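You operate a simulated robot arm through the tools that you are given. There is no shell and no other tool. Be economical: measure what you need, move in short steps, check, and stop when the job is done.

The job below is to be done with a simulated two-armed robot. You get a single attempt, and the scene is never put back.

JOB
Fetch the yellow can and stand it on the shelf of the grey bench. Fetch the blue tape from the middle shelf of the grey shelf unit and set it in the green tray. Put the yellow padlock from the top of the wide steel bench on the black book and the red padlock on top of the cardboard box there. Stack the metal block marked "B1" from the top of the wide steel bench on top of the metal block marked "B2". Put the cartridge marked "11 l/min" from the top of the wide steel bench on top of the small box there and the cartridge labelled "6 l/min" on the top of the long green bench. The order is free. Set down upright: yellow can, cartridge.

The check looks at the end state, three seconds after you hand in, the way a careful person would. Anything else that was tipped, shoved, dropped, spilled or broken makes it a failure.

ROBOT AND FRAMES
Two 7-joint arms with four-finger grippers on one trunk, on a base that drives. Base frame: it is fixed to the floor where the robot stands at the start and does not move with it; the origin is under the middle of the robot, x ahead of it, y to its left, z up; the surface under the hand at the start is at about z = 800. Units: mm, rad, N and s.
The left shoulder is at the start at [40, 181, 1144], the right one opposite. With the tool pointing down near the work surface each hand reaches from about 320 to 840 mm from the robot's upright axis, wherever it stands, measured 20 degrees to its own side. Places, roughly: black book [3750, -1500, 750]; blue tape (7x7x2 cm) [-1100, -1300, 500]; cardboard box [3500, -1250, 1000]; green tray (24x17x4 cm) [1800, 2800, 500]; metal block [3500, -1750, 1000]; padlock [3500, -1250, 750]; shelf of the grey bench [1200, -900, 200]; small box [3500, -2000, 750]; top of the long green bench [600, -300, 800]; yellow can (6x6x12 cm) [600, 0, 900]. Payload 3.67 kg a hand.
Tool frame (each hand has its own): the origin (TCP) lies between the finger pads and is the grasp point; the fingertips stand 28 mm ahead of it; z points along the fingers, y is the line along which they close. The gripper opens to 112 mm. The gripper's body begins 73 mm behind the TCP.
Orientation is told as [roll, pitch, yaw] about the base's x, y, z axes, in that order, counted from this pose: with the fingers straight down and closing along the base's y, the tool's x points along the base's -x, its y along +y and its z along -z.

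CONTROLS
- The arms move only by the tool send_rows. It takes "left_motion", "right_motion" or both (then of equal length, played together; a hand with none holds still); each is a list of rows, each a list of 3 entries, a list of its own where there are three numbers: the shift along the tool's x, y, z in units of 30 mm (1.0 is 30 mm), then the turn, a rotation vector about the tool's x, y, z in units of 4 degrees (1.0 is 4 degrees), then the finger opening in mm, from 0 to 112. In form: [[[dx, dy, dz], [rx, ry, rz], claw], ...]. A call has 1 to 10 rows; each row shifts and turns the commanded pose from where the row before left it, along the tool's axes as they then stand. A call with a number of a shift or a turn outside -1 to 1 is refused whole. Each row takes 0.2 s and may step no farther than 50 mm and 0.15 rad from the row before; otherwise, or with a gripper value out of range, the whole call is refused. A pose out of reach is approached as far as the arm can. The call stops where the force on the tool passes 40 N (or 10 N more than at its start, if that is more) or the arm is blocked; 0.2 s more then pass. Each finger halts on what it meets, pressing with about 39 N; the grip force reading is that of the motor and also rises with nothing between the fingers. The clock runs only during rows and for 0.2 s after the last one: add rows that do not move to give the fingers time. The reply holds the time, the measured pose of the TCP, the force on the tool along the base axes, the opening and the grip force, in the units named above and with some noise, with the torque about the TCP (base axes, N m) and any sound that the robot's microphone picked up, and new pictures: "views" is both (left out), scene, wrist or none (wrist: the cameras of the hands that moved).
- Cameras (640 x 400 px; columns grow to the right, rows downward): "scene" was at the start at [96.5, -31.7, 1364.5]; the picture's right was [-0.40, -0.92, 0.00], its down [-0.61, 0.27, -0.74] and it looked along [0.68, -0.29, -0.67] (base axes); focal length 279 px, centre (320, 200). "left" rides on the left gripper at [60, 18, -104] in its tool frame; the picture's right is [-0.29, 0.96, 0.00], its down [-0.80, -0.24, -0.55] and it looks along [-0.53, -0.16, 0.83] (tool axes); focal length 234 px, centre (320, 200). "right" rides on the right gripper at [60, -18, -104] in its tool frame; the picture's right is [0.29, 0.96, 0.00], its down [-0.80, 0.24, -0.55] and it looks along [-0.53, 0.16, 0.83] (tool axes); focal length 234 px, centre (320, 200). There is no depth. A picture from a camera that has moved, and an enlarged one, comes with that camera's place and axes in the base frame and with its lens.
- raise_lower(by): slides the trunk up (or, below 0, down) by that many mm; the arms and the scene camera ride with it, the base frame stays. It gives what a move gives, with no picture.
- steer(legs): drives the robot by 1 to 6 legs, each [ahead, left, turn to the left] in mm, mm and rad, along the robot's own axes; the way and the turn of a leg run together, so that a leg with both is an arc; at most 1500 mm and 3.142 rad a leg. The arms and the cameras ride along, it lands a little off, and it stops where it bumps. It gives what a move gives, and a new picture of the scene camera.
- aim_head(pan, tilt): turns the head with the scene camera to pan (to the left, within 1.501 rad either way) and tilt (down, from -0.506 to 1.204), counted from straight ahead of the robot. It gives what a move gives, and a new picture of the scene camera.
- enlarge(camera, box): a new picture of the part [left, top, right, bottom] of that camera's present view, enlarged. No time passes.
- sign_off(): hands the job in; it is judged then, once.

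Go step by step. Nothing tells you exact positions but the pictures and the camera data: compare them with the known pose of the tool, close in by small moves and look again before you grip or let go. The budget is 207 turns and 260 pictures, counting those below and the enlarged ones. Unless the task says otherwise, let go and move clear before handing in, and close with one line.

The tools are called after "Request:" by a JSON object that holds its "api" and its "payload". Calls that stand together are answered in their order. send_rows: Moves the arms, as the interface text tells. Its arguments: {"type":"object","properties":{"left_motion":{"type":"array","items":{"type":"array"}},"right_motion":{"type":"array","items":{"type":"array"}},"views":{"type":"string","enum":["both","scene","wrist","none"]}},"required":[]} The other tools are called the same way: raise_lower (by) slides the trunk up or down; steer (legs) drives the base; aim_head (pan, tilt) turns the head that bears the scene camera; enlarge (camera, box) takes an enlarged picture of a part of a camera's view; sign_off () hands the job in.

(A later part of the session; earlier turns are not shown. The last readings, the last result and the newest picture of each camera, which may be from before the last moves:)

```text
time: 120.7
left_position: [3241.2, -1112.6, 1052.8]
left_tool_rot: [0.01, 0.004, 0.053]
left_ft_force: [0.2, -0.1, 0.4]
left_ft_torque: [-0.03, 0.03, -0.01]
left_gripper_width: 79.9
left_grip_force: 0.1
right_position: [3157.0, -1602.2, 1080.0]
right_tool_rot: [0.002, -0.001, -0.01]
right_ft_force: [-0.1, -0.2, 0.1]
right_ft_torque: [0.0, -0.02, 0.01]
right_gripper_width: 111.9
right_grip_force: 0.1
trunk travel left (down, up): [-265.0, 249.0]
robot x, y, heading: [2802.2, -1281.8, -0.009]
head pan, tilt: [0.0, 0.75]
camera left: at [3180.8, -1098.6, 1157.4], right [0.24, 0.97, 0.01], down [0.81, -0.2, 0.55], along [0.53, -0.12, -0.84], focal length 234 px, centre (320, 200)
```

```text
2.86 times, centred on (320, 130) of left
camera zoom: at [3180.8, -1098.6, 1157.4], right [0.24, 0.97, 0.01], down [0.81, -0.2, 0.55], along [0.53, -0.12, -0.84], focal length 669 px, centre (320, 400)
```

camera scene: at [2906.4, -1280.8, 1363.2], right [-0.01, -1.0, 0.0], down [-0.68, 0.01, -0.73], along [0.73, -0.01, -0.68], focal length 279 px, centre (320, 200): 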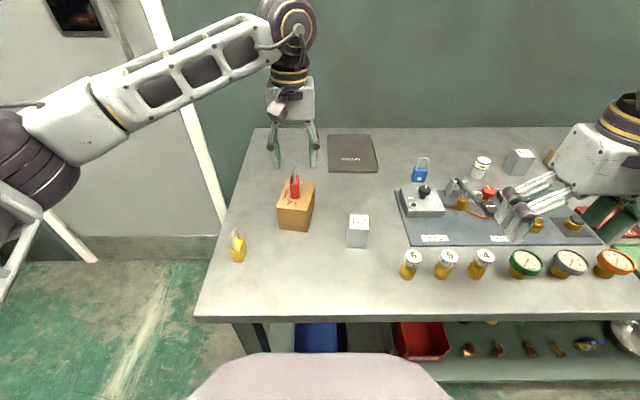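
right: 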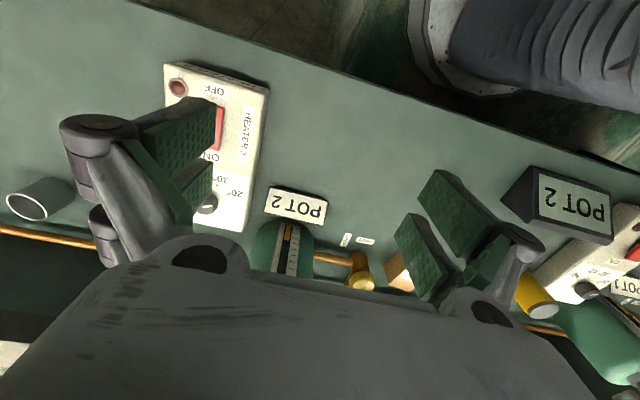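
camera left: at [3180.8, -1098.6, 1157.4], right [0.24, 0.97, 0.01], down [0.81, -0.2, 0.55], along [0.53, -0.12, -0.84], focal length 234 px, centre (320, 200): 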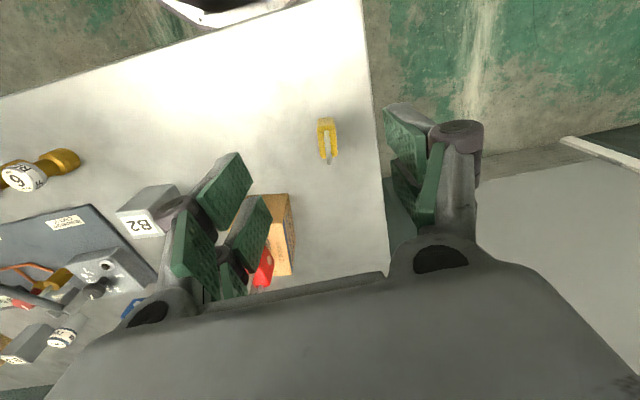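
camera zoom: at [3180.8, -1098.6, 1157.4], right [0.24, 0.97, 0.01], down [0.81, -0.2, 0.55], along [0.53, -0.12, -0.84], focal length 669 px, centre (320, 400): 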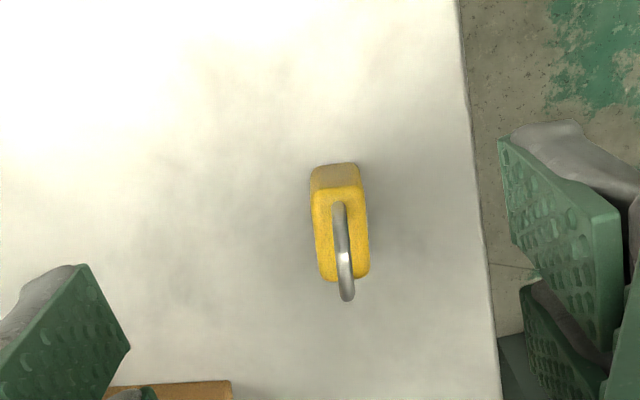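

Yellow padlock: centre [3268,-1109], yaw ≈-0.14. I rotate, shift and descend.

Request:
{"api": "send_rows", "payload": {"left_motion": [[[0, 0, 0], [0, 0, 0.92], 64], [[0, 0, 0], [0, 0, 0.92], 64], [[0, 0, 0], [0, 0, 0.92], 64], [[-0.87, 0.24, 0], [0, 0, 0], 64], [[0, 0, 1], [0, 0, 0], 64], [[0, 0, 1], [0, 0, 0], 64], [[0, 0, 1], [0, 0, 0], 64], [[0, 0, 1], [0, 0, 0], 64], [[0, 0, 1], [0, 0, 0], 64]], "views": "wrist"}}

```text
time: 122.7
left_position: [3269.1, -1105.0, 902.0]
left_tool_rot: [0.008, 0.008, -0.14]
left_ft_force: [1.2, 0.7, 0.5]
left_ft_torque: [-0.03, 0.03, 0.0]
left_gripper_width: 64.1
left_grip_force: 0.3
right_position: [3157.3, -1601.6, 1079.0]
right_tool_rot: [0.0, 0.0, -0.008]
right_ft_force: [-0.8, 0.1, -0.5]
right_ft_torque: [0.02, 0.03, -0.03]
right_gripper_width: 112.2
right_grip_force: 0.1
trunk travel left (down, up): [-265.0, 249.0]
robot x, y, heading: [2806.3, -1283.8, -0.013]
head pan, tilt: [0.0, 0.75]
camera left: at [3211.8, -1079.5, 1007.2], right [0.42, 0.91, 0.01], down [0.76, -0.35, 0.55], along [0.5, -0.22, -0.84], focal length 234 px, centre (320, 200)
```

left: 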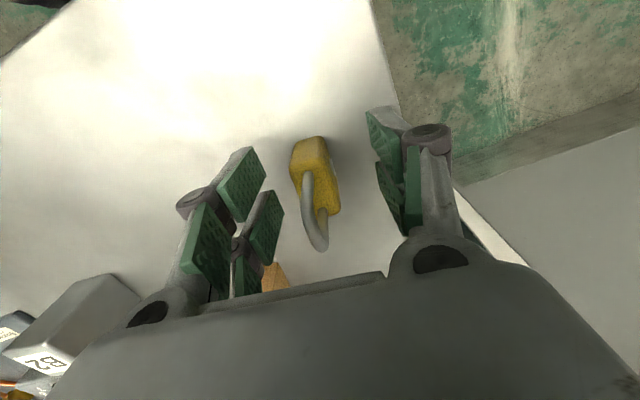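

Request:
{"api": "send_rows", "payload": {"left_motion": [[[0, -0.1, 0.2], [0, 0, 0], 64], [[0, 0, 0], [0, 0, 0], 12], [[0, 0, 0], [0, 0, 0], 12], [[0, 0, 0], [0, 0, 0], 12], [[0, 0, -1], [0, 0, 0], 12], [[0, 0, -1], [0, 0, 0], 12], [[0, 0, -1], [0, 0, 0], 12], [[0, 0, -1], [0, 0, 0], 12], [[0, 0, -1], [0, 0, 0], 12], [[0, 0, -1], [0, 0, 0], 12]], "views": "wrist"}}

```text
time: 124.9
left_position: [3267.2, -1112.4, 1075.6]
left_tool_rot: [0.01, 0.01, -0.139]
left_ft_force: [-0.4, -0.5, -1.3]
left_ft_torque: [0.0, -0.01, -0.01]
left_gripper_width: 21.4
left_grip_force: 38.4
right_position: [3156.5, -1601.6, 1078.9]
right_tool_rot: [0.001, -0.001, -0.01]
right_ft_force: [0.4, 0.8, -1.1]
right_ft_torque: [0.01, 0.0, 0.01]
right_gripper_width: 112.0
right_grip_force: 0.1
trunk travel left (down, up): [-265.0, 249.0]
robot x, y, heading: [2805.6, -1279.9, -0.008]
head pan, tilt: [0.0, 0.75]
camera left: at [3210.2, -1086.6, 1180.4], right [0.42, 0.91, 0.01], down [0.76, -0.35, 0.54], along [0.5, -0.22, -0.84], focal length 234 px, centre (320, 200)
```

left: 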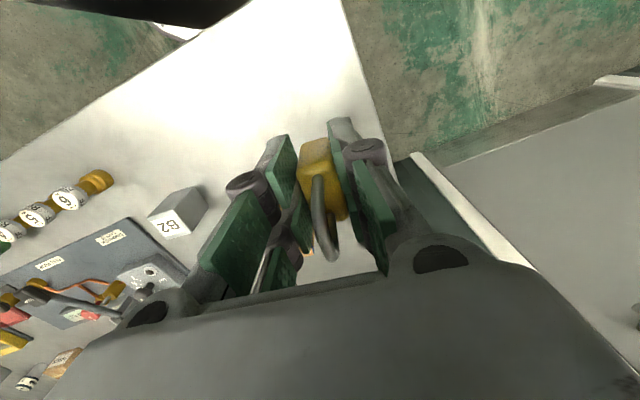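

Yellow padlock held. The black book spans x 3552–3770, y -1309…-1458; for reach I shift the base right and slightly ahead.

Request:
{"api": "steer", "payload": {"legs": [[20, -270, 0.008]]}}

Request:
{"api": "send_rows", "payload": {"left_motion": [[[-1, 0.1, 0], [0, 0, 0], 12], [[-1, 0.1, 0], [0, 0, 0], 12], [[-1, 0.1, 0], [0, 0, 0], 12], [[-1, 0.1, 0], [0, 0, 0], 12], [[-1, 0.1, 0], [0, 0, 0], 12], [[-1, 0.1, 0], [0, 0, 0], 12], [[-1, 0.1, 0], [0, 0, 0], 12], [[-1, 0.1, 0], [0, 0, 0], 12], [[-1, 0.1, 0.3], [0, 0, 0], 12]], "views": "both"}}

```text
time: 126.8
left_position: [3285.2, -1373.0, 1074.1]
left_tool_rot: [0.009, 0.008, -0.124]
left_ft_force: [-0.1, -0.4, -1.2]
left_ft_torque: [0.01, 0.04, 0.04]
left_gripper_width: 21.5
left_grip_force: 38.9
right_position: [3181.1, -1865.5, 1079.5]
right_tool_rot: [0.001, 0.0, 0.004]
right_ft_force: [-0.1, -0.5, -0.1]
right_ft_torque: [0.0, 0.01, -0.01]
right_gripper_width: 112.1
right_grip_force: 0.1
trunk travel left (down, up): [-265.0, 249.0]
robot x, y, heading: [2824.0, -1551.2, -0.002]
head pan, tilt: [0.0, 0.75]
camera scene: at [2926.5, -1546.5, 1363.1], right [0.0, -1.0, 0.0], down [-0.68, 0.0, -0.73], along [0.73, 0.0, -0.68], focal length 279 px, centre (320, 200)
```

scene: 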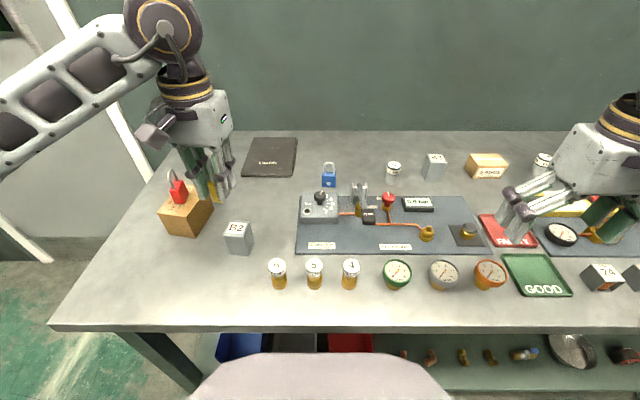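

```text
time: 128.8
left_position: [3558.8, -1379.6, 1063.9]
left_tool_rot: [0.009, 0.008, -0.126]
left_ft_force: [0.9, 0.3, -1.9]
left_ft_torque: [0.0, 0.03, -0.01]
left_gripper_width: 21.3
left_grip_force: 39.0
right_position: [3182.1, -1864.6, 1078.5]
right_tool_rot: [-0.001, 0.001, 0.005]
right_ft_force: [0.6, -0.9, 0.2]
right_ft_torque: [0.01, -0.02, 0.0]
right_gripper_width: 112.1
right_grip_force: 0.0
trunk travel left (down, up): [-265.0, 249.0]
robot x, y, heading: [2824.3, -1546.6, 0.005]
head pan, tilt: [0.0, 0.75]
camera scene: at [2927.7, -1547.1, 1363.0], right [0.0, -1.0, 0.0], down [-0.68, 0.0, -0.73], along [0.73, 0.0, -0.68], focal length 279 px, centre (320, 200)
camera left: at [3501.0, -1354.9, 1169.4], right [0.41, 0.91, 0.01], down [0.77, -0.34, 0.54], along [0.5, -0.22, -0.84], focal length 234 px, centre (320, 200)
```

scene: 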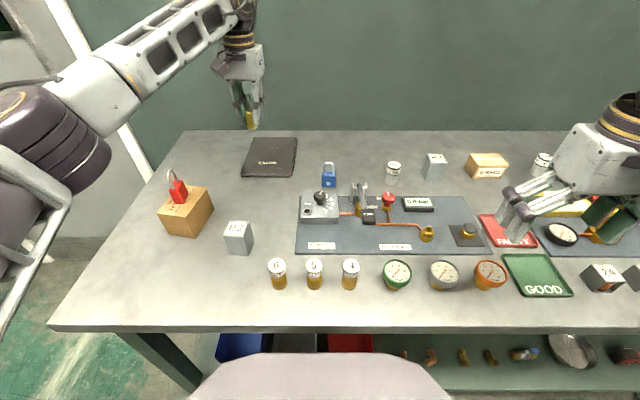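
left: 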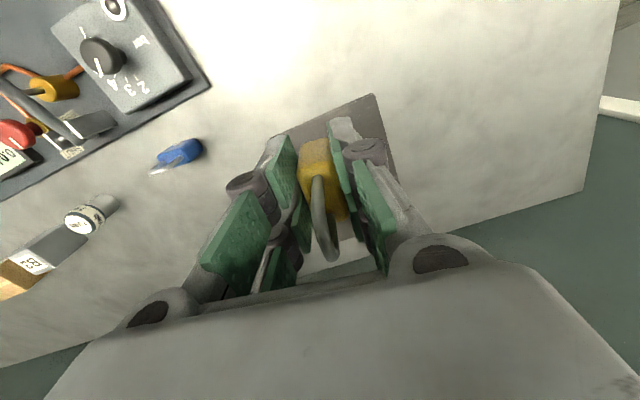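

Request:
{"api": "send_rows", "payload": {"left_motion": [[[-1, 0, 0], [0, 0, 0], 12], [[-1, 0, 0], [0, 0, 0], 12], [[0, 0, 1], [0, 0, 0], 12], [[0, 0, 1], [0, 0, 0], 12], [[0, 0, 1], [0, 0, 0], 12], [[0, 0, 1], [0, 0, 0], 12], [[0, 0, 0], [0, 0, 0], 12]], "views": "both"}}

Request:
{"api": "enlarge", "payload": {"camera": "scene", "box": [210, 110, 330, 200]}}

```text
time: 130.4
left_position: [3592.1, -1384.2, 943.2]
left_tool_rot: [0.01, 0.01, -0.126]
left_ft_force: [0.0, 0.4, -0.7]
left_ft_torque: [-0.03, 0.01, 0.04]
left_gripper_width: 21.7
left_grip_force: 38.5
left hand out of reach, approached as far as the arm can: row 2
right_position: [3181.7, -1864.7, 1078.9]
right_tool_rot: [0.003, -0.001, 0.004]
right_ft_force: [-0.2, 0.1, 0.5]
right_ft_torque: [0.0, 0.03, -0.01]
right_gripper_width: 111.8
right_grip_force: 0.1
trunk travel left (down, up): [-265.0, 249.0]
robot x, y, heading: [2822.6, -1548.6, 0.008]
head pan, tilt: [0.0, 0.75]
camera scene: at [2925.9, -1546.5, 1363.2], right [0.0, -1.0, 0.0], down [-0.68, 0.0, -0.73], along [0.73, 0.0, -0.68], focal length 279 px, centre (320, 200)
camera left: at [3535.3, -1360.2, 1048.1], right [0.41, 0.91, 0.01], down [0.76, -0.34, 0.55], along [0.5, -0.22, -0.84], focal length 234 px, centre (320, 200)
```

scene: 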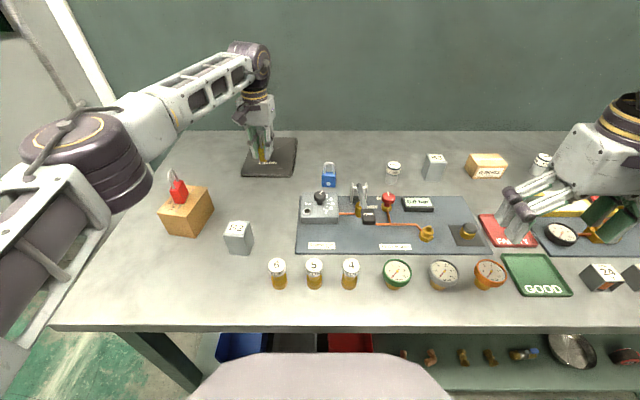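
left: 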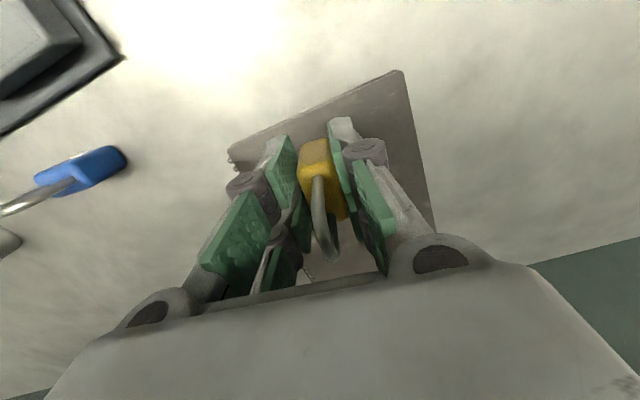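

```text
4.44 times, centred on (270, 155) of scene
camera zoom: at [2925.9, -1546.5, 1363.2], right [0.0, -1.0, 0.0], down [-0.68, 0.0, -0.73], along [0.73, 0.0, -0.68], focal length 1239 px, centre (542, 400)
```

zoom: 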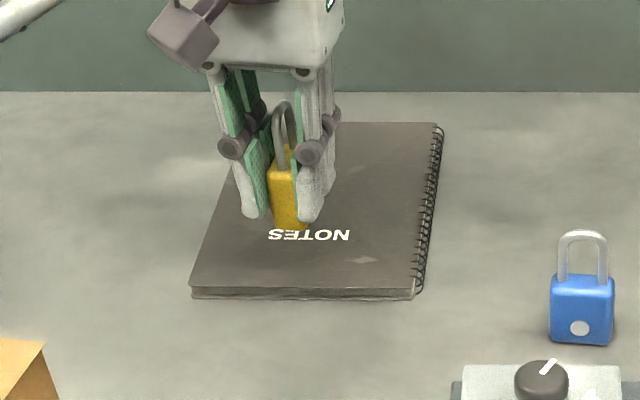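

Over the book, ~35 mm above it. I nudge forward and lower.

Request:
{"api": "send_rows", "payload": {"left_motion": [[[-0.5, 0, 0.2], [0, 0, 0], 12], [[0, 0, 0.5], [0, 0, 0], 12], [[0, 0, 0.2], [0, 0, 0], 12], [[0, 0, 0], [0, 0, 0], 12]], "views": "none"}}

```text
time: 131.4
left_position: [3607.2, -1386.3, 916.4]
left_tool_rot: [0.011, 0.009, -0.125]
left_ft_force: [0.3, -0.5, -1.0]
left_ft_torque: [0.01, 0.02, 0.01]
left_gripper_width: 21.3
left_grip_force: 38.7
right_position: [3181.2, -1865.7, 1077.8]
right_tool_rot: [0.001, 0.0, 0.005]
right_ft_force: [-0.4, 0.2, 1.0]
right_ft_torque: [-0.05, -0.05, -0.01]
right_gripper_width: 112.3
right_grip_force: 0.0
trunk travel left (down, up): [-265.0, 249.0]
robot x, y, heading: [2820.2, -1549.7, 0.004]
head pan, tilt: [0.0, 0.75]
```

Request:
{"api": "send_rows", "payload": {"left_motion": [[[0, 0, 0.13], [0, 0, 0], 12], [[0, 0, 0], [0, 0, 0], 12]], "views": "none"}}

Request:
{"api": "enlarge", "payload": {"camera": "scene", "box": [210, 110, 330, 200]}}

```text
time: 132.0
left_position: [3605.8, -1387.4, 911.7]
left_tool_rot: [0.011, 0.008, -0.125]
left_ft_force: [-0.4, 0.2, -1.0]
left_ft_torque: [-0.02, 0.02, 0.01]
left_gripper_width: 21.6
left_grip_force: 39.1
right_position: [3180.6, -1864.7, 1079.3]
right_tool_rot: [-0.001, -0.001, 0.004]
right_ft_force: [-0.7, 0.2, 0.6]
right_ft_torque: [-0.02, 0.0, -0.02]
right_gripper_width: 111.9
right_grip_force: 0.1
trunk travel left (down, up): [-265.0, 249.0]
robot x, y, heading: [2828.1, -1546.0, 0.007]
head pan, tilt: [0.0, 0.75]
```

```text
4.44 times, centred on (270, 155) of scene
camera zoom: at [2926.4, -1546.1, 1363.1], right [0.0, -1.0, 0.0], down [-0.68, 0.0, -0.73], along [0.73, 0.0, -0.68], focal length 1239 px, centre (542, 400)
```

zoom: 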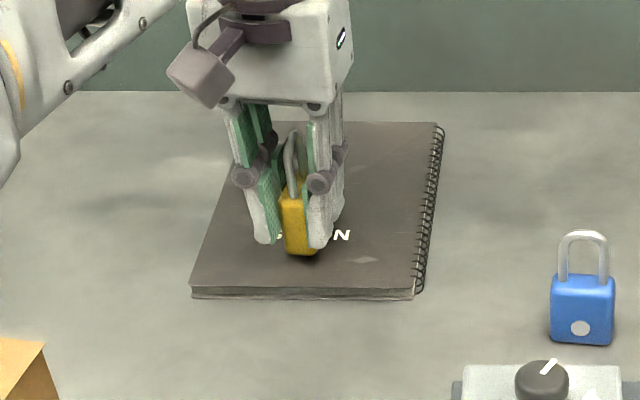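

Request:
{"api": "send_rows", "payload": {"left_motion": [[[0, 0, 0.12], [0, 0, 0], 12], [[0, 0, 0], [0, 0, 0], 12]], "views": "none"}}

Request:
{"api": "send_rows", "payload": {"left_motion": [[[0, 0, 0.1], [0, 0, 0], 12], [[0, 0, 0], [0, 0, 0], 12]], "views": "none"}}

```text
time: 132.6
left_position: [3607.2, -1384.6, 909.3]
left_tool_rot: [0.008, 0.009, -0.124]
left_ft_force: [0.8, -0.3, -1.3]
left_ft_torque: [0.02, 0.03, 0.01]
left_gripper_width: 21.4
left_grip_force: 39.5
right_position: [3180.4, -1863.7, 1078.4]
right_tool_rot: [0.001, 0.0, 0.003]
right_ft_force: [-0.1, 0.4, -0.7]
right_ft_torque: [0.03, 0.01, 0.0]
right_gripper_width: 112.0
right_grip_force: 0.0
trunk travel left (down, up): [-265.0, 249.0]
robot x, y, heading: [2826.1, -1550.9, 0.008]
head pan, tilt: [0.0, 0.75]
```

```text
time: 133.2
left_position: [3607.4, -1386.3, 907.6]
left_tool_rot: [0.009, 0.006, -0.126]
left_ft_force: [2.2, -0.8, 11.9]
left_ft_torque: [0.1, -0.17, -0.01]
left_gripper_width: 21.7
left_grip_force: 39.8
right_position: [3180.1, -1864.5, 1079.8]
right_tool_rot: [0.003, -0.001, 0.004]
right_ft_force: [-0.5, -1.0, 0.1]
right_ft_torque: [0.02, -0.01, 0.0]
right_gripper_width: 112.2
right_grip_force: 0.0
trunk travel left (down, up): [-265.0, 249.0]
robot x, y, heading: [2825.5, -1546.0, 0.004]
head pan, tilt: [0.0, 0.75]
```

Contact. Release and rise.

Request:
{"api": "send_rows", "payload": {"left_motion": [[[0, 0, -0.04], [0, 0, 0], 30], [[0, 0, 0], [0, 0, 0], 60], [[0, 0, 0], [0, 0, 0], 60], [[0, 0, -0.8], [0, 0, 0], 60], [[0, 0, -1], [0, 0, 0], 60], [[0, 0, -1], [0, 0, 0], 60], [[0, 0, -1], [0, 0, 0], 60], [[0, 0, -1], [0, 0, 0], 60], [[1, 0, 0], [0, 0, 0], 60], [[1, 0, 0], [0, 0, 0], 60]], "views": "scene"}}

Request:
{"api": "enlarge", "payload": {"camera": "scene", "box": [210, 110, 330, 200]}}

```text
time: 135.4
left_position: [3539.4, -1379.2, 1029.9]
left_tool_rot: [0.01, 0.009, -0.124]
left_ft_force: [-0.8, -2.3, -0.5]
left_ft_torque: [0.29, -0.12, -0.02]
left_gripper_width: 60.0
left_grip_force: 0.0
left hand out of reach, approached as far as the arm can: row 7, 8
right_position: [3178.9, -1865.3, 1079.8]
right_tool_rot: [0.002, 0.001, 0.004]
right_ft_force: [0.9, 0.9, -0.2]
right_ft_torque: [-0.01, -0.03, 0.0]
right_gripper_width: 112.1
right_grip_force: 0.1
trunk travel left (down, up): [-265.0, 249.0]
robot x, y, heading: [2823.5, -1547.8, 0.0]
head pan, tilt: [0.0, 0.75]
camera scene: at [2925.3, -1546.9, 1363.2], right [0.0, -1.0, 0.0], down [-0.68, 0.0, -0.73], along [0.73, 0.0, -0.68], focal length 279 px, centre (320, 200)
```

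scene: 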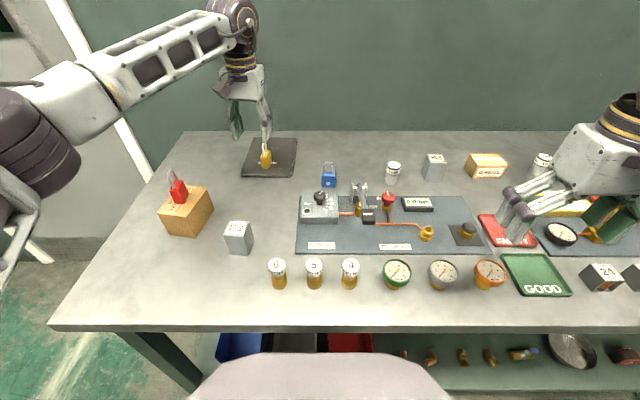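

```text
4.44 times, centred on (270, 155) of scene
camera zoom: at [2925.3, -1546.9, 1363.2], right [0.0, -1.0, 0.0], down [-0.68, 0.0, -0.73], along [0.73, 0.0, -0.68], focal length 1239 px, centre (542, 400)
```

zoom: 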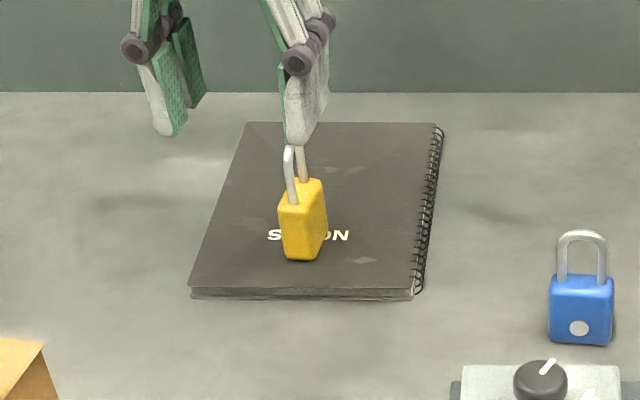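

Request:
{"api": "send_rows", "payload": {"left_motion": [[[0, 0, -1], [0, 0, 0], 60], [[0.5, 0, -1], [0, 0, 0], 60], [[1, 0, 0], [0, 0, 0], 60], [[1, 0, 0], [0, 0, 0], 60], [[1, 0, 0], [0, 0, -0.8], 60], [[1, 0, 0], [0, 0, -1], 60], [[1, 0, 0], [0, 0, 0], 60], [[1, 0, 0], [0, 0, 0], 60], [[1, 0, 0], [0, 0, 0], 60]], "views": "none"}}

Request:
{"api": "enlarge", "payload": {"camera": "scene", "box": [210, 110, 330, 200]}}

```text
time: 137.4
left_position: [3315.0, -1362.8, 1093.5]
left_tool_rot: [0.01, 0.008, 0.001]
left_ft_force: [-0.4, 0.6, 0.4]
left_ft_torque: [0.01, -0.01, 0.02]
left_gripper_width: 60.1
left_grip_force: 0.1
right_position: [3180.3, -1864.5, 1078.6]
right_tool_rot: [0.0, -0.001, 0.003]
right_ft_force: [-0.3, -0.7, -1.1]
right_ft_torque: [-0.04, 0.0, 0.0]
right_gripper_width: 112.3
right_grip_force: 0.1
trunk travel left (down, up): [-265.0, 249.0]
robot x, y, heading: [2826.0, -1550.9, 0.0]
head pan, tilt: [0.0, 0.75]
```

```text
4.44 times, centred on (270, 155) of scene
camera zoom: at [2925.4, -1545.8, 1363.2], right [0.0, -1.0, 0.0], down [-0.68, 0.0, -0.73], along [0.73, 0.0, -0.68], focal length 1239 px, centre (542, 400)
```

zoom: 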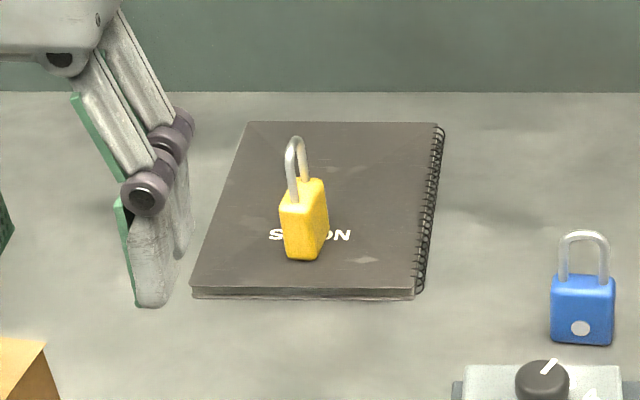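

The yellow padlock is fine. I shift right to reach B1 and read the right-end cartridges.

Request:
{"api": "steer", "payload": {"legs": [[0, -530, 0]]}}

Request:
{"api": "enlarge", "payload": {"camera": "scene", "box": [400, 100, 640, 250]}}

Request:
{"api": "enlarge", "payload": {"camera": "right", "box": [0, 0, 640, 400]}}

```text
time: 140.6
left_position: [3319.8, -1891.9, 1094.1]
left_tool_rot: [0.011, 0.007, 0.005]
left_ft_force: [0.0, 0.0, 0.0]
left_ft_torque: [0.03, -0.04, -0.01]
left_gripper_width: 59.8
left_grip_force: 0.0
right_position: [3185.1, -2394.4, 1078.4]
right_tool_rot: [0.001, 0.0, 0.01]
right_ft_force: [-0.6, -0.3, 0.0]
right_ft_torque: [-0.01, 0.01, -0.02]
right_gripper_width: 112.3
right_grip_force: 0.2
trunk travel left (down, up): [-265.0, 249.0]
robot x, y, heading: [2830.6, -2079.3, 0.008]
head pan, tilt: [0.0, 0.75]
camera scene: at [2929.6, -2076.2, 1363.1], right [0.01, -1.0, 0.0], down [-0.68, -0.01, -0.73], along [0.73, 0.01, -0.68], focal length 279 px, centre (320, 200)
```

scene: 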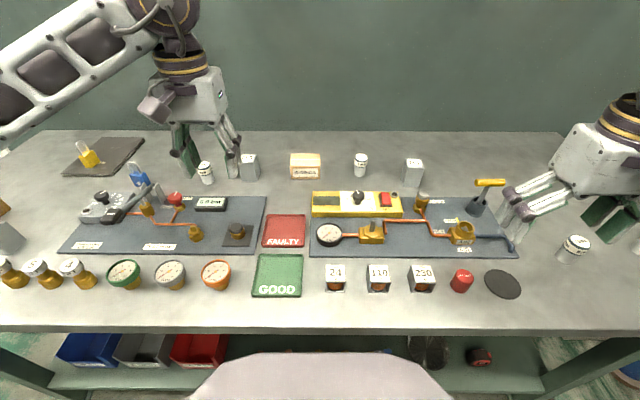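

```text
2.67 times, centred on (520, 175) of scene
camera zoom: at [2929.6, -2076.2, 1363.1], right [0.01, -1.0, 0.0], down [-0.68, -0.01, -0.73], along [0.73, 0.01, -0.68], focal length 743 px, centre (-213, 267)
```

zoom: 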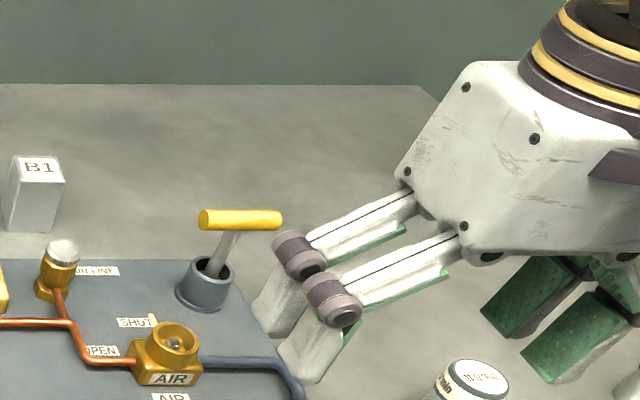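

```text
1.00 times, centred on (320, 200) of right (not enlarged: the box is as wide or as high as the picture)
camera zoom: at [3125.6, -2413.1, 1183.6], right [-0.3, 0.96, 0.0], down [0.8, 0.25, 0.55], along [0.53, 0.16, -0.83], focal length 234 px, centre (320, 200)
```

zoom: 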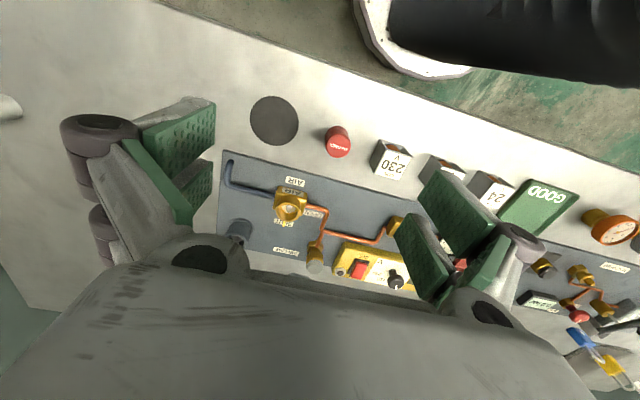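

B1 stands at about [3555,-2325]. I move the right hand over it.

Request:
{"api": "send_rows", "payload": {"right_motion": [[[-1, 0.24, 0.1], [0, 0, 0], 100], [[-1, 0.24, 0.1], [0, 0, 0], 100], [[-1, 0.24, 0.1], [0, 0, 0], 100], [[-1, 0.24, 0.1], [0, 0, 0], 100], [[-1, 0.24, 0.1], [0, 0, 0], 100], [[-1, 0.24, 0.1], [0, 0, 0], 100], [[-1, 0.24, 0.1], [0, 0, 0], 100], [[-1, 0.24, 0.1], [0, 0, 0], 100], [[-1, 0.24, 0.1], [0, 0, 0], 100], [[-1, 0.24, 0.1], [0, 0, 0], 100]], "views": "both"}}

```text
time: 142.8
left_position: [3320.6, -1891.7, 1092.5]
left_tool_rot: [0.01, 0.01, 0.004]
left_ft_force: [0.7, -0.8, -0.4]
left_ft_torque: [0.0, 0.06, 0.01]
left_gripper_width: 60.0
left_grip_force: 0.0
right_position: [3484.9, -2317.6, 1047.3]
right_tool_rot: [0.002, 0.002, 0.009]
right_ft_force: [-0.1, 0.7, -0.2]
right_ft_torque: [-0.01, 0.03, -0.05]
right_gripper_width: 100.2
right_grip_force: 0.0
trunk travel left (down, up): [-265.0, 249.0]
robot x, y, heading: [2825.5, -2077.5, 0.007]
head pan, tilt: [0.0, 0.75]
camera scene: at [2931.5, -2076.3, 1362.9], right [0.01, -1.0, 0.0], down [-0.68, 0.0, -0.73], along [0.73, 0.01, -0.68], focal length 279 px, centre (320, 200)
camera right: at [3426.1, -2337.0, 1152.9], right [-0.3, 0.96, 0.0], down [0.8, 0.25, 0.55], along [0.53, 0.17, -0.83], focal length 234 px, centre (320, 200)
```

scene: 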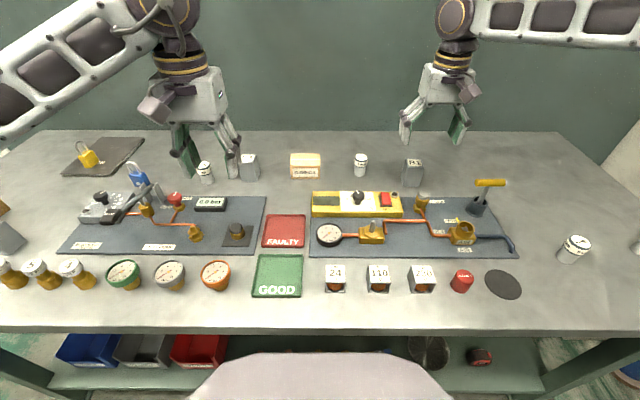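
right: 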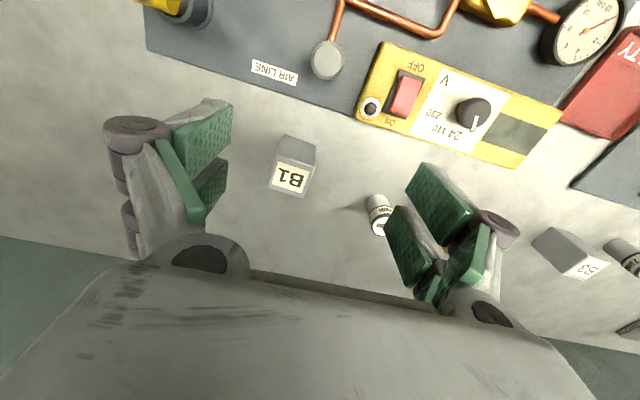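

B1 top centre ≈[3554,-2330,925], ~42 mm square, nearly aligned. I descend on it.

Request:
{"api": "send_rows", "payload": {"right_motion": [[[-1, -0.2, 0], [0, 0, -0.4], 90], [[-1, -0.2, 0], [0, 0, 0], 90], [[-0.3, -0.03, 0.8], [0, 0, 0], 80], [[0, 0, 1], [0, 0, 0], 80], [[0, 0, 1], [0, 0, 0], 80], [[0, 0, 0.7], [0, 0, 0], 80], [[0, 0, 0], [0, 0, 0], 80]], "views": "wrist"}}

```text
time: 144.4
left_position: [3318.0, -1892.5, 1093.8]
left_tool_rot: [0.009, 0.008, 0.003]
left_ft_force: [-0.1, 0.3, -0.3]
left_ft_torque: [-0.01, 0.0, 0.02]
left_gripper_width: 60.1
left_grip_force: 0.0
right_position: [3519.1, -2345.0, 944.2]
right_tool_rot: [0.001, -0.003, 0.035]
right_ft_force: [-0.3, -0.5, 0.8]
right_ft_torque: [-0.01, -0.01, -0.02]
right_gripper_width: 79.8
right_grip_force: 0.0
right hand out of reach, approached as far as the arm can: row 2, 3, 5, 6
trunk travel left (down, up): [-265.0, 249.0]
robot x, y, heading: [2826.6, -2078.2, 0.005]
head pan, tilt: [0.0, 0.75]
camera right: at [3460.2, -2367.0, 1048.9], right [-0.32, 0.95, 0.0], down [0.79, 0.27, 0.56], along [0.53, 0.18, -0.83], focal length 234 px, centre (320, 200)
```

right: 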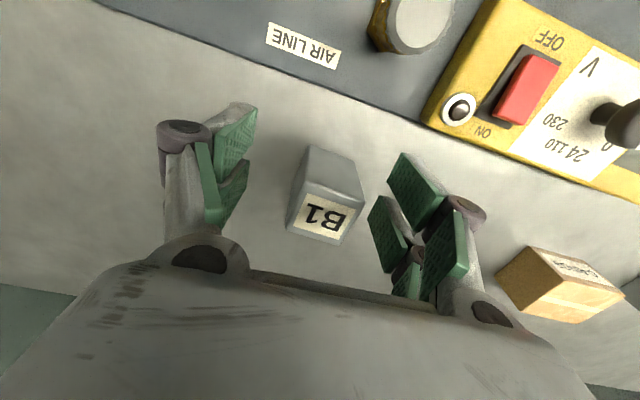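

The reach falls short here, so I lift and shift the base right to put B1 straight before the right shoulder.

Request:
{"api": "send_rows", "payload": {"right_motion": [[[0, 0, -1], [0, 0, 0], 80], [[0, 0, -1], [0, 0, 0], 80], [[0.7, 0, -1], [0, 0, 0], 80], [[1, 0.5, -0.5], [0, 0, 0], 80]], "views": "none"}}

Request:
{"api": "steer", "payload": {"legs": [[5, -85, 0]]}}

```text
time: 145.4
left_position: [3317.1, -1890.8, 1094.5]
left_tool_rot: [0.011, 0.007, 0.003]
left_ft_force: [0.1, 0.0, 1.0]
left_ft_torque: [-0.02, -0.01, 0.02]
left_gripper_width: 60.1
left_grip_force: 0.1
right_position: [3467.8, -2333.8, 1050.0]
right_tool_rot: [0.001, -0.001, 0.034]
right_ft_force: [-0.7, 0.4, 0.4]
right_ft_torque: [0.02, -0.02, -0.01]
right_gripper_width: 80.0
right_grip_force: 0.2
trunk travel left (down, up): [-265.0, 249.0]
robot x, y, heading: [2829.9, -2076.6, 0.007]
head pan, tilt: [0.0, 0.75]
```

```text
time: 146.5
left_position: [3323.9, -1976.0, 1093.5]
left_tool_rot: [0.011, 0.008, 0.007]
left_ft_force: [-0.5, -0.6, 0.1]
left_ft_torque: [0.02, 0.01, 0.01]
left_gripper_width: 60.0
left_grip_force: 0.0
right_position: [3476.2, -2417.2, 1048.3]
right_tool_rot: [0.001, 0.001, 0.04]
right_ft_force: [0.2, -0.2, 0.1]
right_ft_torque: [0.02, 0.0, 0.02]
right_gripper_width: 80.0
right_grip_force: 0.3
trunk travel left (down, up): [-265.0, 249.0]
robot x, y, heading: [2833.8, -2162.7, 0.01]
head pan, tilt: [0.0, 0.75]
camera scene: at [2935.4, -2161.6, 1363.1], right [0.01, -1.0, 0.0], down [-0.68, -0.01, -0.73], along [0.73, 0.01, -0.68], focal length 279 px, centre (320, 200)
```

scene: 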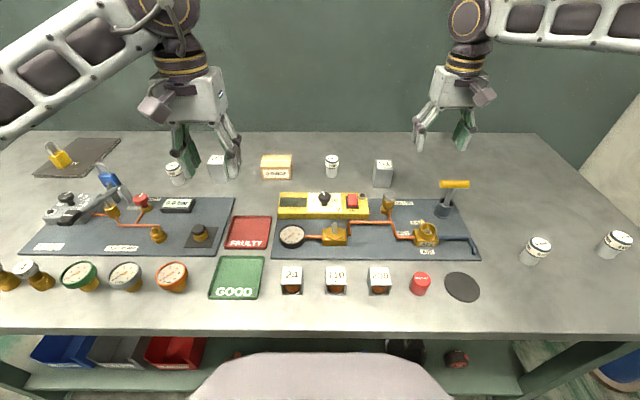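

Request:
{"api": "send_rows", "payload": {"right_motion": [[[-0.7, 0.92, 0], [0, 0, 0], 80], [[-1, 0.92, 0], [0, 0, 0], 80], [[-1, 0.92, 0], [0, 0, 0], 80], [[0, 0, 0.7], [0, 0, 0], 80], [[0, 0, 0.7], [0, 0, 0], 80], [[0, 0, 0], [0, 0, 0], 80]], "views": "wrist"}}

```text
time: 147.9
left_position: [3323.6, -1975.0, 1093.7]
left_tool_rot: [0.012, 0.007, 0.007]
left_ft_force: [0.0, 0.0, -0.4]
left_ft_torque: [0.02, 0.02, 0.03]
left_gripper_width: 60.0
left_grip_force: 0.1
right_position: [3503.7, -2367.2, 1005.2]
right_tool_rot: [0.002, -0.001, 0.039]
right_ft_force: [-0.2, -0.2, 0.1]
right_ft_torque: [-0.03, -0.01, 0.02]
right_gripper_width: 79.9
right_grip_force: 0.0
right hand out of reach, approached as far as the arm can: row 2, 3
trunk travel left (down, up): [-265.0, 249.0]
robot x, y, heading: [2832.4, -2159.8, 0.016]
head pan, tilt: [0.0, 0.75]
camera right: at [3443.8, -2389.1, 1110.5], right [-0.32, 0.95, 0.0], down [0.79, 0.27, 0.56], along [0.52, 0.18, -0.83], focal length 234 px, centre (320, 200)
```

right: 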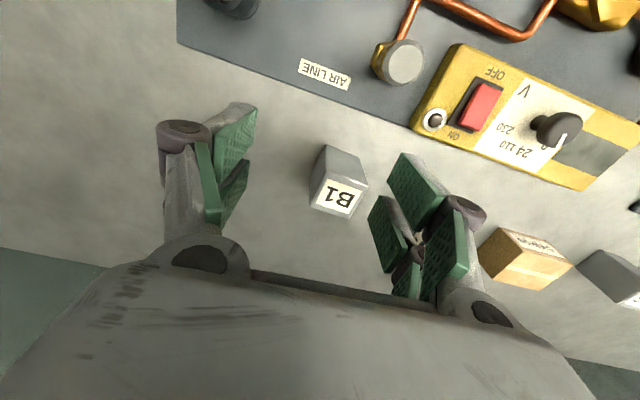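

The limit isn't distance, so it must be arm posture. Let me look at the right arm.

Request:
{"api": "aim_head", "payload": {"pan": -0.9, "tilt": 0.35}}

```text
time: 149.1
left_position: [3324.5, -1976.3, 1093.9]
left_tool_rot: [0.011, 0.008, 0.006]
left_ft_force: [-0.5, -0.1, 0.3]
left_ft_torque: [-0.02, 0.01, 0.02]
left_gripper_width: 60.0
left_grip_force: 0.1
right_position: [3502.5, -2367.9, 1005.4]
right_tool_rot: [-0.001, 0.001, 0.039]
right_ft_force: [0.4, -1.3, 0.4]
right_ft_torque: [-0.01, -0.02, -0.02]
right_gripper_width: 80.1
right_grip_force: 0.0
trunk travel left (down, up): [-265.0, 249.0]
robot x, y, heading: [2832.0, -2164.7, 0.011]
head pan, tilt: [-0.901, 0.351]
camera scene: at [2911.3, -2233.8, 1398.7], right [-0.78, -0.63, 0.0], down [-0.22, 0.27, -0.94], along [0.59, -0.73, -0.34], focal length 279 px, centre (320, 200)
```

scene: 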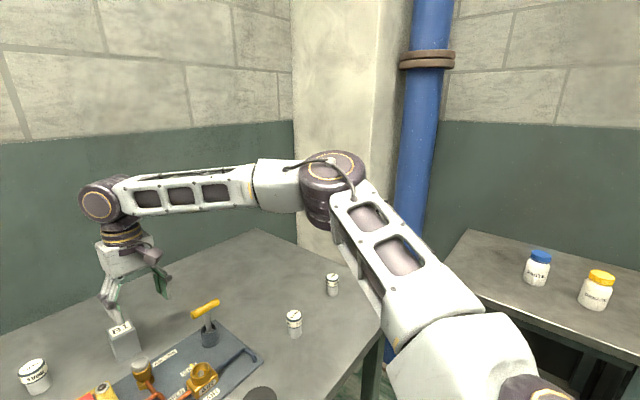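

The right elbow is stuck out high; the left arm is the better choice for B1. First I read the two right-end cartridges.

Request:
{"api": "enlarge", "payload": {"camera": "scene", "box": [270, 260, 350, 350]}}

Request:
{"api": "send_rows", "payload": {"right_motion": [[[0.5, 0, -1], [0, 0, 0], 80], [[1, 0, -0.5], [0, 0, 0], 80], [[1, 0.5, -0.5], [0, 0, 0], 80], [[1, 0.5, 0], [0, 0, 0], 80], [[1, 0.5, 0], [0, 0, 0], 80], [[1, 0.5, 0], [0, 0, 0], 80], [[1, 0.5, 0], [0, 0, 0], 80], [[1, 0.5, 0], [0, 0, 0], 80], [[1, 0, 0], [0, 0, 0], 80], [[1, 0, 0], [0, 0, 0], 80]], "views": "scene"}}

```text
4.44 times, centred on (310, 305) of scene
camera zoom: at [2911.3, -2233.8, 1398.7], right [-0.78, -0.63, 0.0], down [-0.22, 0.27, -0.94], along [0.59, -0.73, -0.34], focal length 1239 px, centre (364, -267)
```

zoom: 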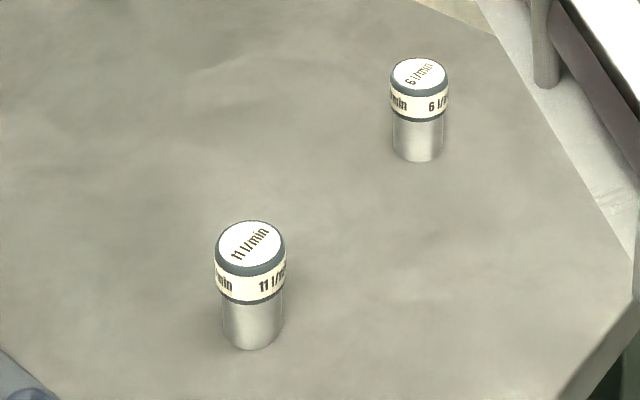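

```text
time: 151.3
left_position: [3323.1, -1974.6, 1093.8]
left_tool_rot: [0.012, 0.007, 0.007]
left_ft_force: [-1.2, -0.1, 0.4]
left_ft_torque: [0.01, -0.08, 0.03]
left_gripper_width: 60.0
left_grip_force: 0.1
right_position: [3217.1, -2288.8, 1067.0]
right_tool_rot: [0.002, 0.002, 0.038]
right_ft_force: [-0.4, 0.7, -0.6]
right_ft_torque: [0.0, 0.04, 0.01]
right_gripper_width: 80.0
right_grip_force: 0.1
trunk travel left (down, up): [-265.0, 249.0]
robot x, y, heading: [2835.7, -2164.0, 0.009]
head pan, tilt: [-0.901, 0.351]
camera scene: at [2909.9, -2233.7, 1398.9], right [-0.78, -0.63, 0.0], down [-0.22, 0.27, -0.94], along [0.59, -0.73, -0.34], focal length 279 px, centre (320, 200)
```

scene: 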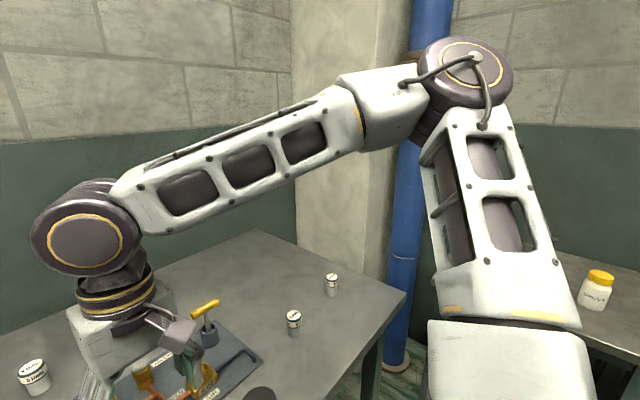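

"11 l/min" is at ≈[3281,-2596] and "6 l/min" at ≈[3303,-2775]. I move right and use the left hand for B1.

Request:
{"api": "steer", "payload": {"legs": [[0, -190, -0.01]]}}

Request:
{"api": "send_rows", "payload": {"left_motion": [[[-0.9, -0.6, 0], [0, 0, 0], 80], [[-0.9, -0.6, 0], [0, 0, 0], 80], [[-0.9, -0.6, 0], [0, 0, 0], 80], [[-0.9, -0.6, 0], [0, 0, 0], 80], [[-0.9, -0.6, 0], [0, 0, 0], 80], [[-0.9, -0.6, 0], [0, 0, 0], 80], [[-0.9, -0.6, 0.5], [0, 0, 0], 80], [[-0.9, -0.6, 0.5], [0, 0, 0], 80]], "views": "wrist"}}

```text
time: 152.9
left_position: [3327.1, -2170.3, 1093.1]
left_tool_rot: [0.01, 0.009, -0.001]
left_ft_force: [-0.1, -0.9, -0.1]
left_ft_torque: [0.05, -0.03, -0.02]
left_gripper_width: 60.4
left_grip_force: 0.0
right_position: [3216.6, -2483.4, 1065.0]
right_tool_rot: [0.003, 0.0, 0.029]
right_ft_force: [0.1, -0.2, -0.8]
right_ft_torque: [0.0, -0.01, 0.03]
right_gripper_width: 80.2
right_grip_force: 0.0
trunk travel left (down, up): [-265.0, 249.0]
robot x, y, heading: [2834.1, -2356.2, 0.002]
head pan, tilt: [-0.901, 0.351]
camera scene: at [2911.6, -2425.2, 1398.7], right [-0.78, -0.62, 0.0], down [-0.21, 0.27, -0.94], along [0.58, -0.73, -0.34], focal length 279 px, centre (320, 200)
```

scene: 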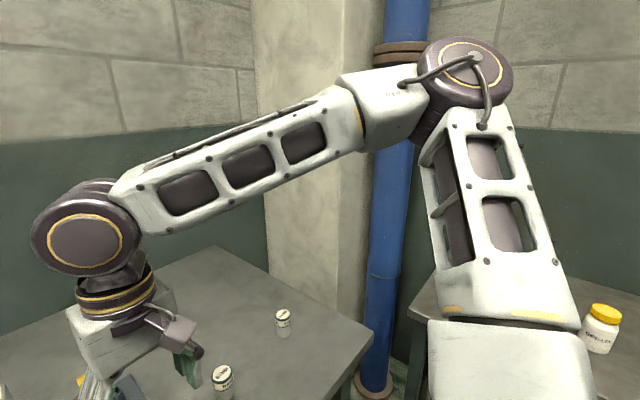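

```text
time: 154.7
left_position: [3542.5, -2317.5, 1062.1]
left_tool_rot: [0.012, 0.007, -0.003]
left_ft_force: [0.5, -0.1, 0.5]
left_ft_torque: [0.02, -0.01, -0.01]
left_gripper_width: 80.0
left_grip_force: 0.0
right_position: [3216.9, -2484.2, 1066.6]
right_tool_rot: [0.002, 0.001, 0.03]
right_ft_force: [0.5, -0.8, -0.7]
right_ft_torque: [-0.02, 0.03, -0.01]
right_gripper_width: 79.7
right_grip_force: 0.1
trunk travel left (down, up): [-265.0, 249.0]
robot x, y, heading: [2832.8, -2353.9, 0.004]
head pan, tilt: [-0.901, 0.351]
camera left: at [3483.1, -2299.3, 1167.0], right [0.29, 0.96, 0.01], down [0.8, -0.25, 0.55], along [0.52, -0.15, -0.84], focal length 234 px, centre (320, 200)
```

left: 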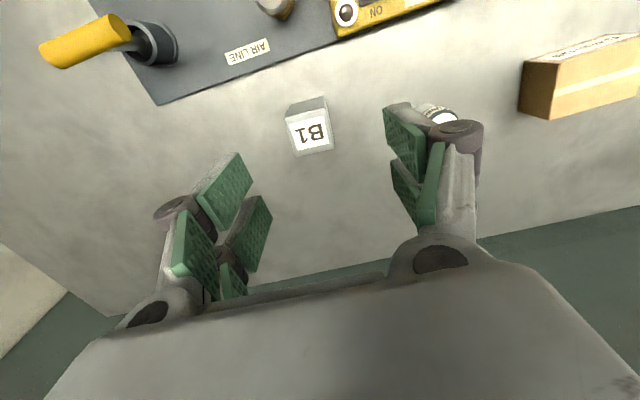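

B1 centre ≈[3551,-2328]. Descend and grip.

Request:
{"api": "send_rows", "payload": {"left_motion": [[[-0.3, -0.37, 0.5], [0, 0, 0], 70], [[0, 0, 1], [0, 0, 0], 70], [[0, 0, 1], [0, 0, 0], 70], [[0, 0, 1], [0, 0, 0], 70], [[0, 0, 1], [0, 0, 0], 70], [[0, 0, 0.6], [0, 0, 0], 70], [[0, 0, 0], [0, 0, 0], 70]], "views": "wrist"}}

```text
time: 156.3
left_position: [3549.2, -2323.8, 907.1]
left_tool_rot: [0.012, 0.006, -0.001]
left_ft_force: [0.2, 0.3, -0.5]
left_ft_torque: [0.01, -0.01, 0.0]
left_gripper_width: 70.1
left_grip_force: 0.1
right_position: [3216.7, -2482.9, 1066.8]
right_tool_rot: [0.001, -0.001, 0.029]
right_ft_force: [0.5, 0.3, 0.7]
right_ft_torque: [0.02, 0.0, 0.01]
right_gripper_width: 79.9
right_grip_force: 0.0
trunk travel left (down, up): [-265.0, 249.0]
robot x, y, heading: [2835.5, -2354.8, -0.005]
head pan, tilt: [-0.901, 0.351]
camera left: at [3489.7, -2306.0, 1012.3], right [0.29, 0.96, 0.01], down [0.8, -0.25, 0.55], along [0.52, -0.15, -0.84], focal length 234 px, centre (320, 200)
```

left: 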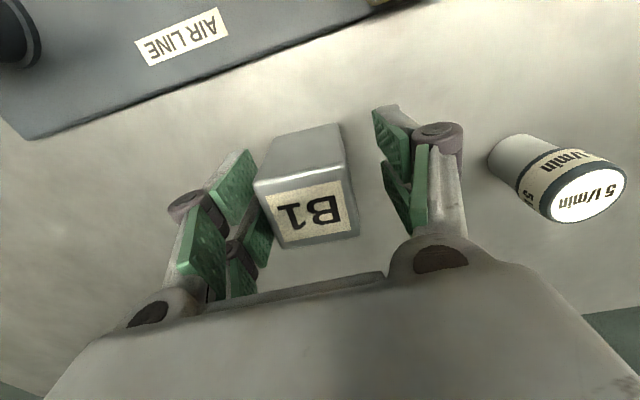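

Request:
{"api": "send_rows", "payload": {"left_motion": [[[0, -0.18, 0.15], [0, 0, 0], 70], [[0, 0, 0], [0, 0, 0], 34], [[0, 0, 0], [0, 0, 0], 34], [[0, 0, 0], [0, 0, 0], 34], [[0, 0, -0.5], [0, 0, 0], 34], [[0, 0, 0], [0, 0, 0], 34]], "views": "wrist"}}

```text
time: 157.7
left_position: [3551.0, -2329.0, 916.9]
left_tool_rot: [0.011, 0.007, -0.002]
left_ft_force: [0.4, -1.1, -7.9]
left_ft_torque: [-0.02, 0.06, 0.0]
left_gripper_width: 45.8
left_grip_force: 39.2
right_position: [3217.5, -2482.8, 1065.2]
right_tool_rot: [0.003, 0.002, 0.031]
right_ft_force: [0.0, 0.6, 0.6]
right_ft_torque: [-0.01, 0.0, 0.0]
right_gripper_width: 79.8
right_grip_force: 0.1
trunk travel left (down, up): [-265.0, 249.0]
robot x, y, heading: [2831.7, -2350.2, -0.002]
head pan, tilt: [-0.901, 0.351]
camera left: at [3490.9, -2311.5, 1022.8], right [0.29, 0.96, 0.01], down [0.8, -0.25, 0.54], along [0.52, -0.15, -0.84], focal length 234 px, centre (320, 200)
```

left: 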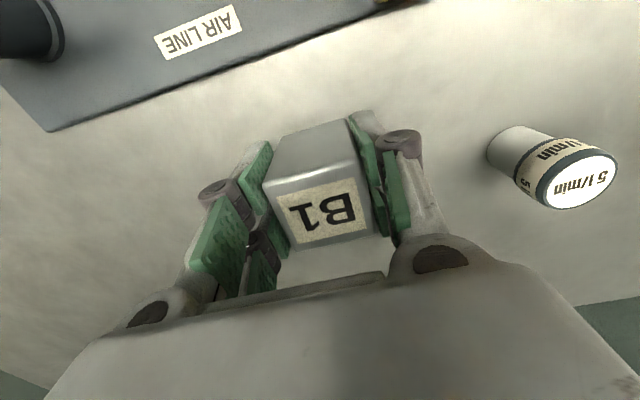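

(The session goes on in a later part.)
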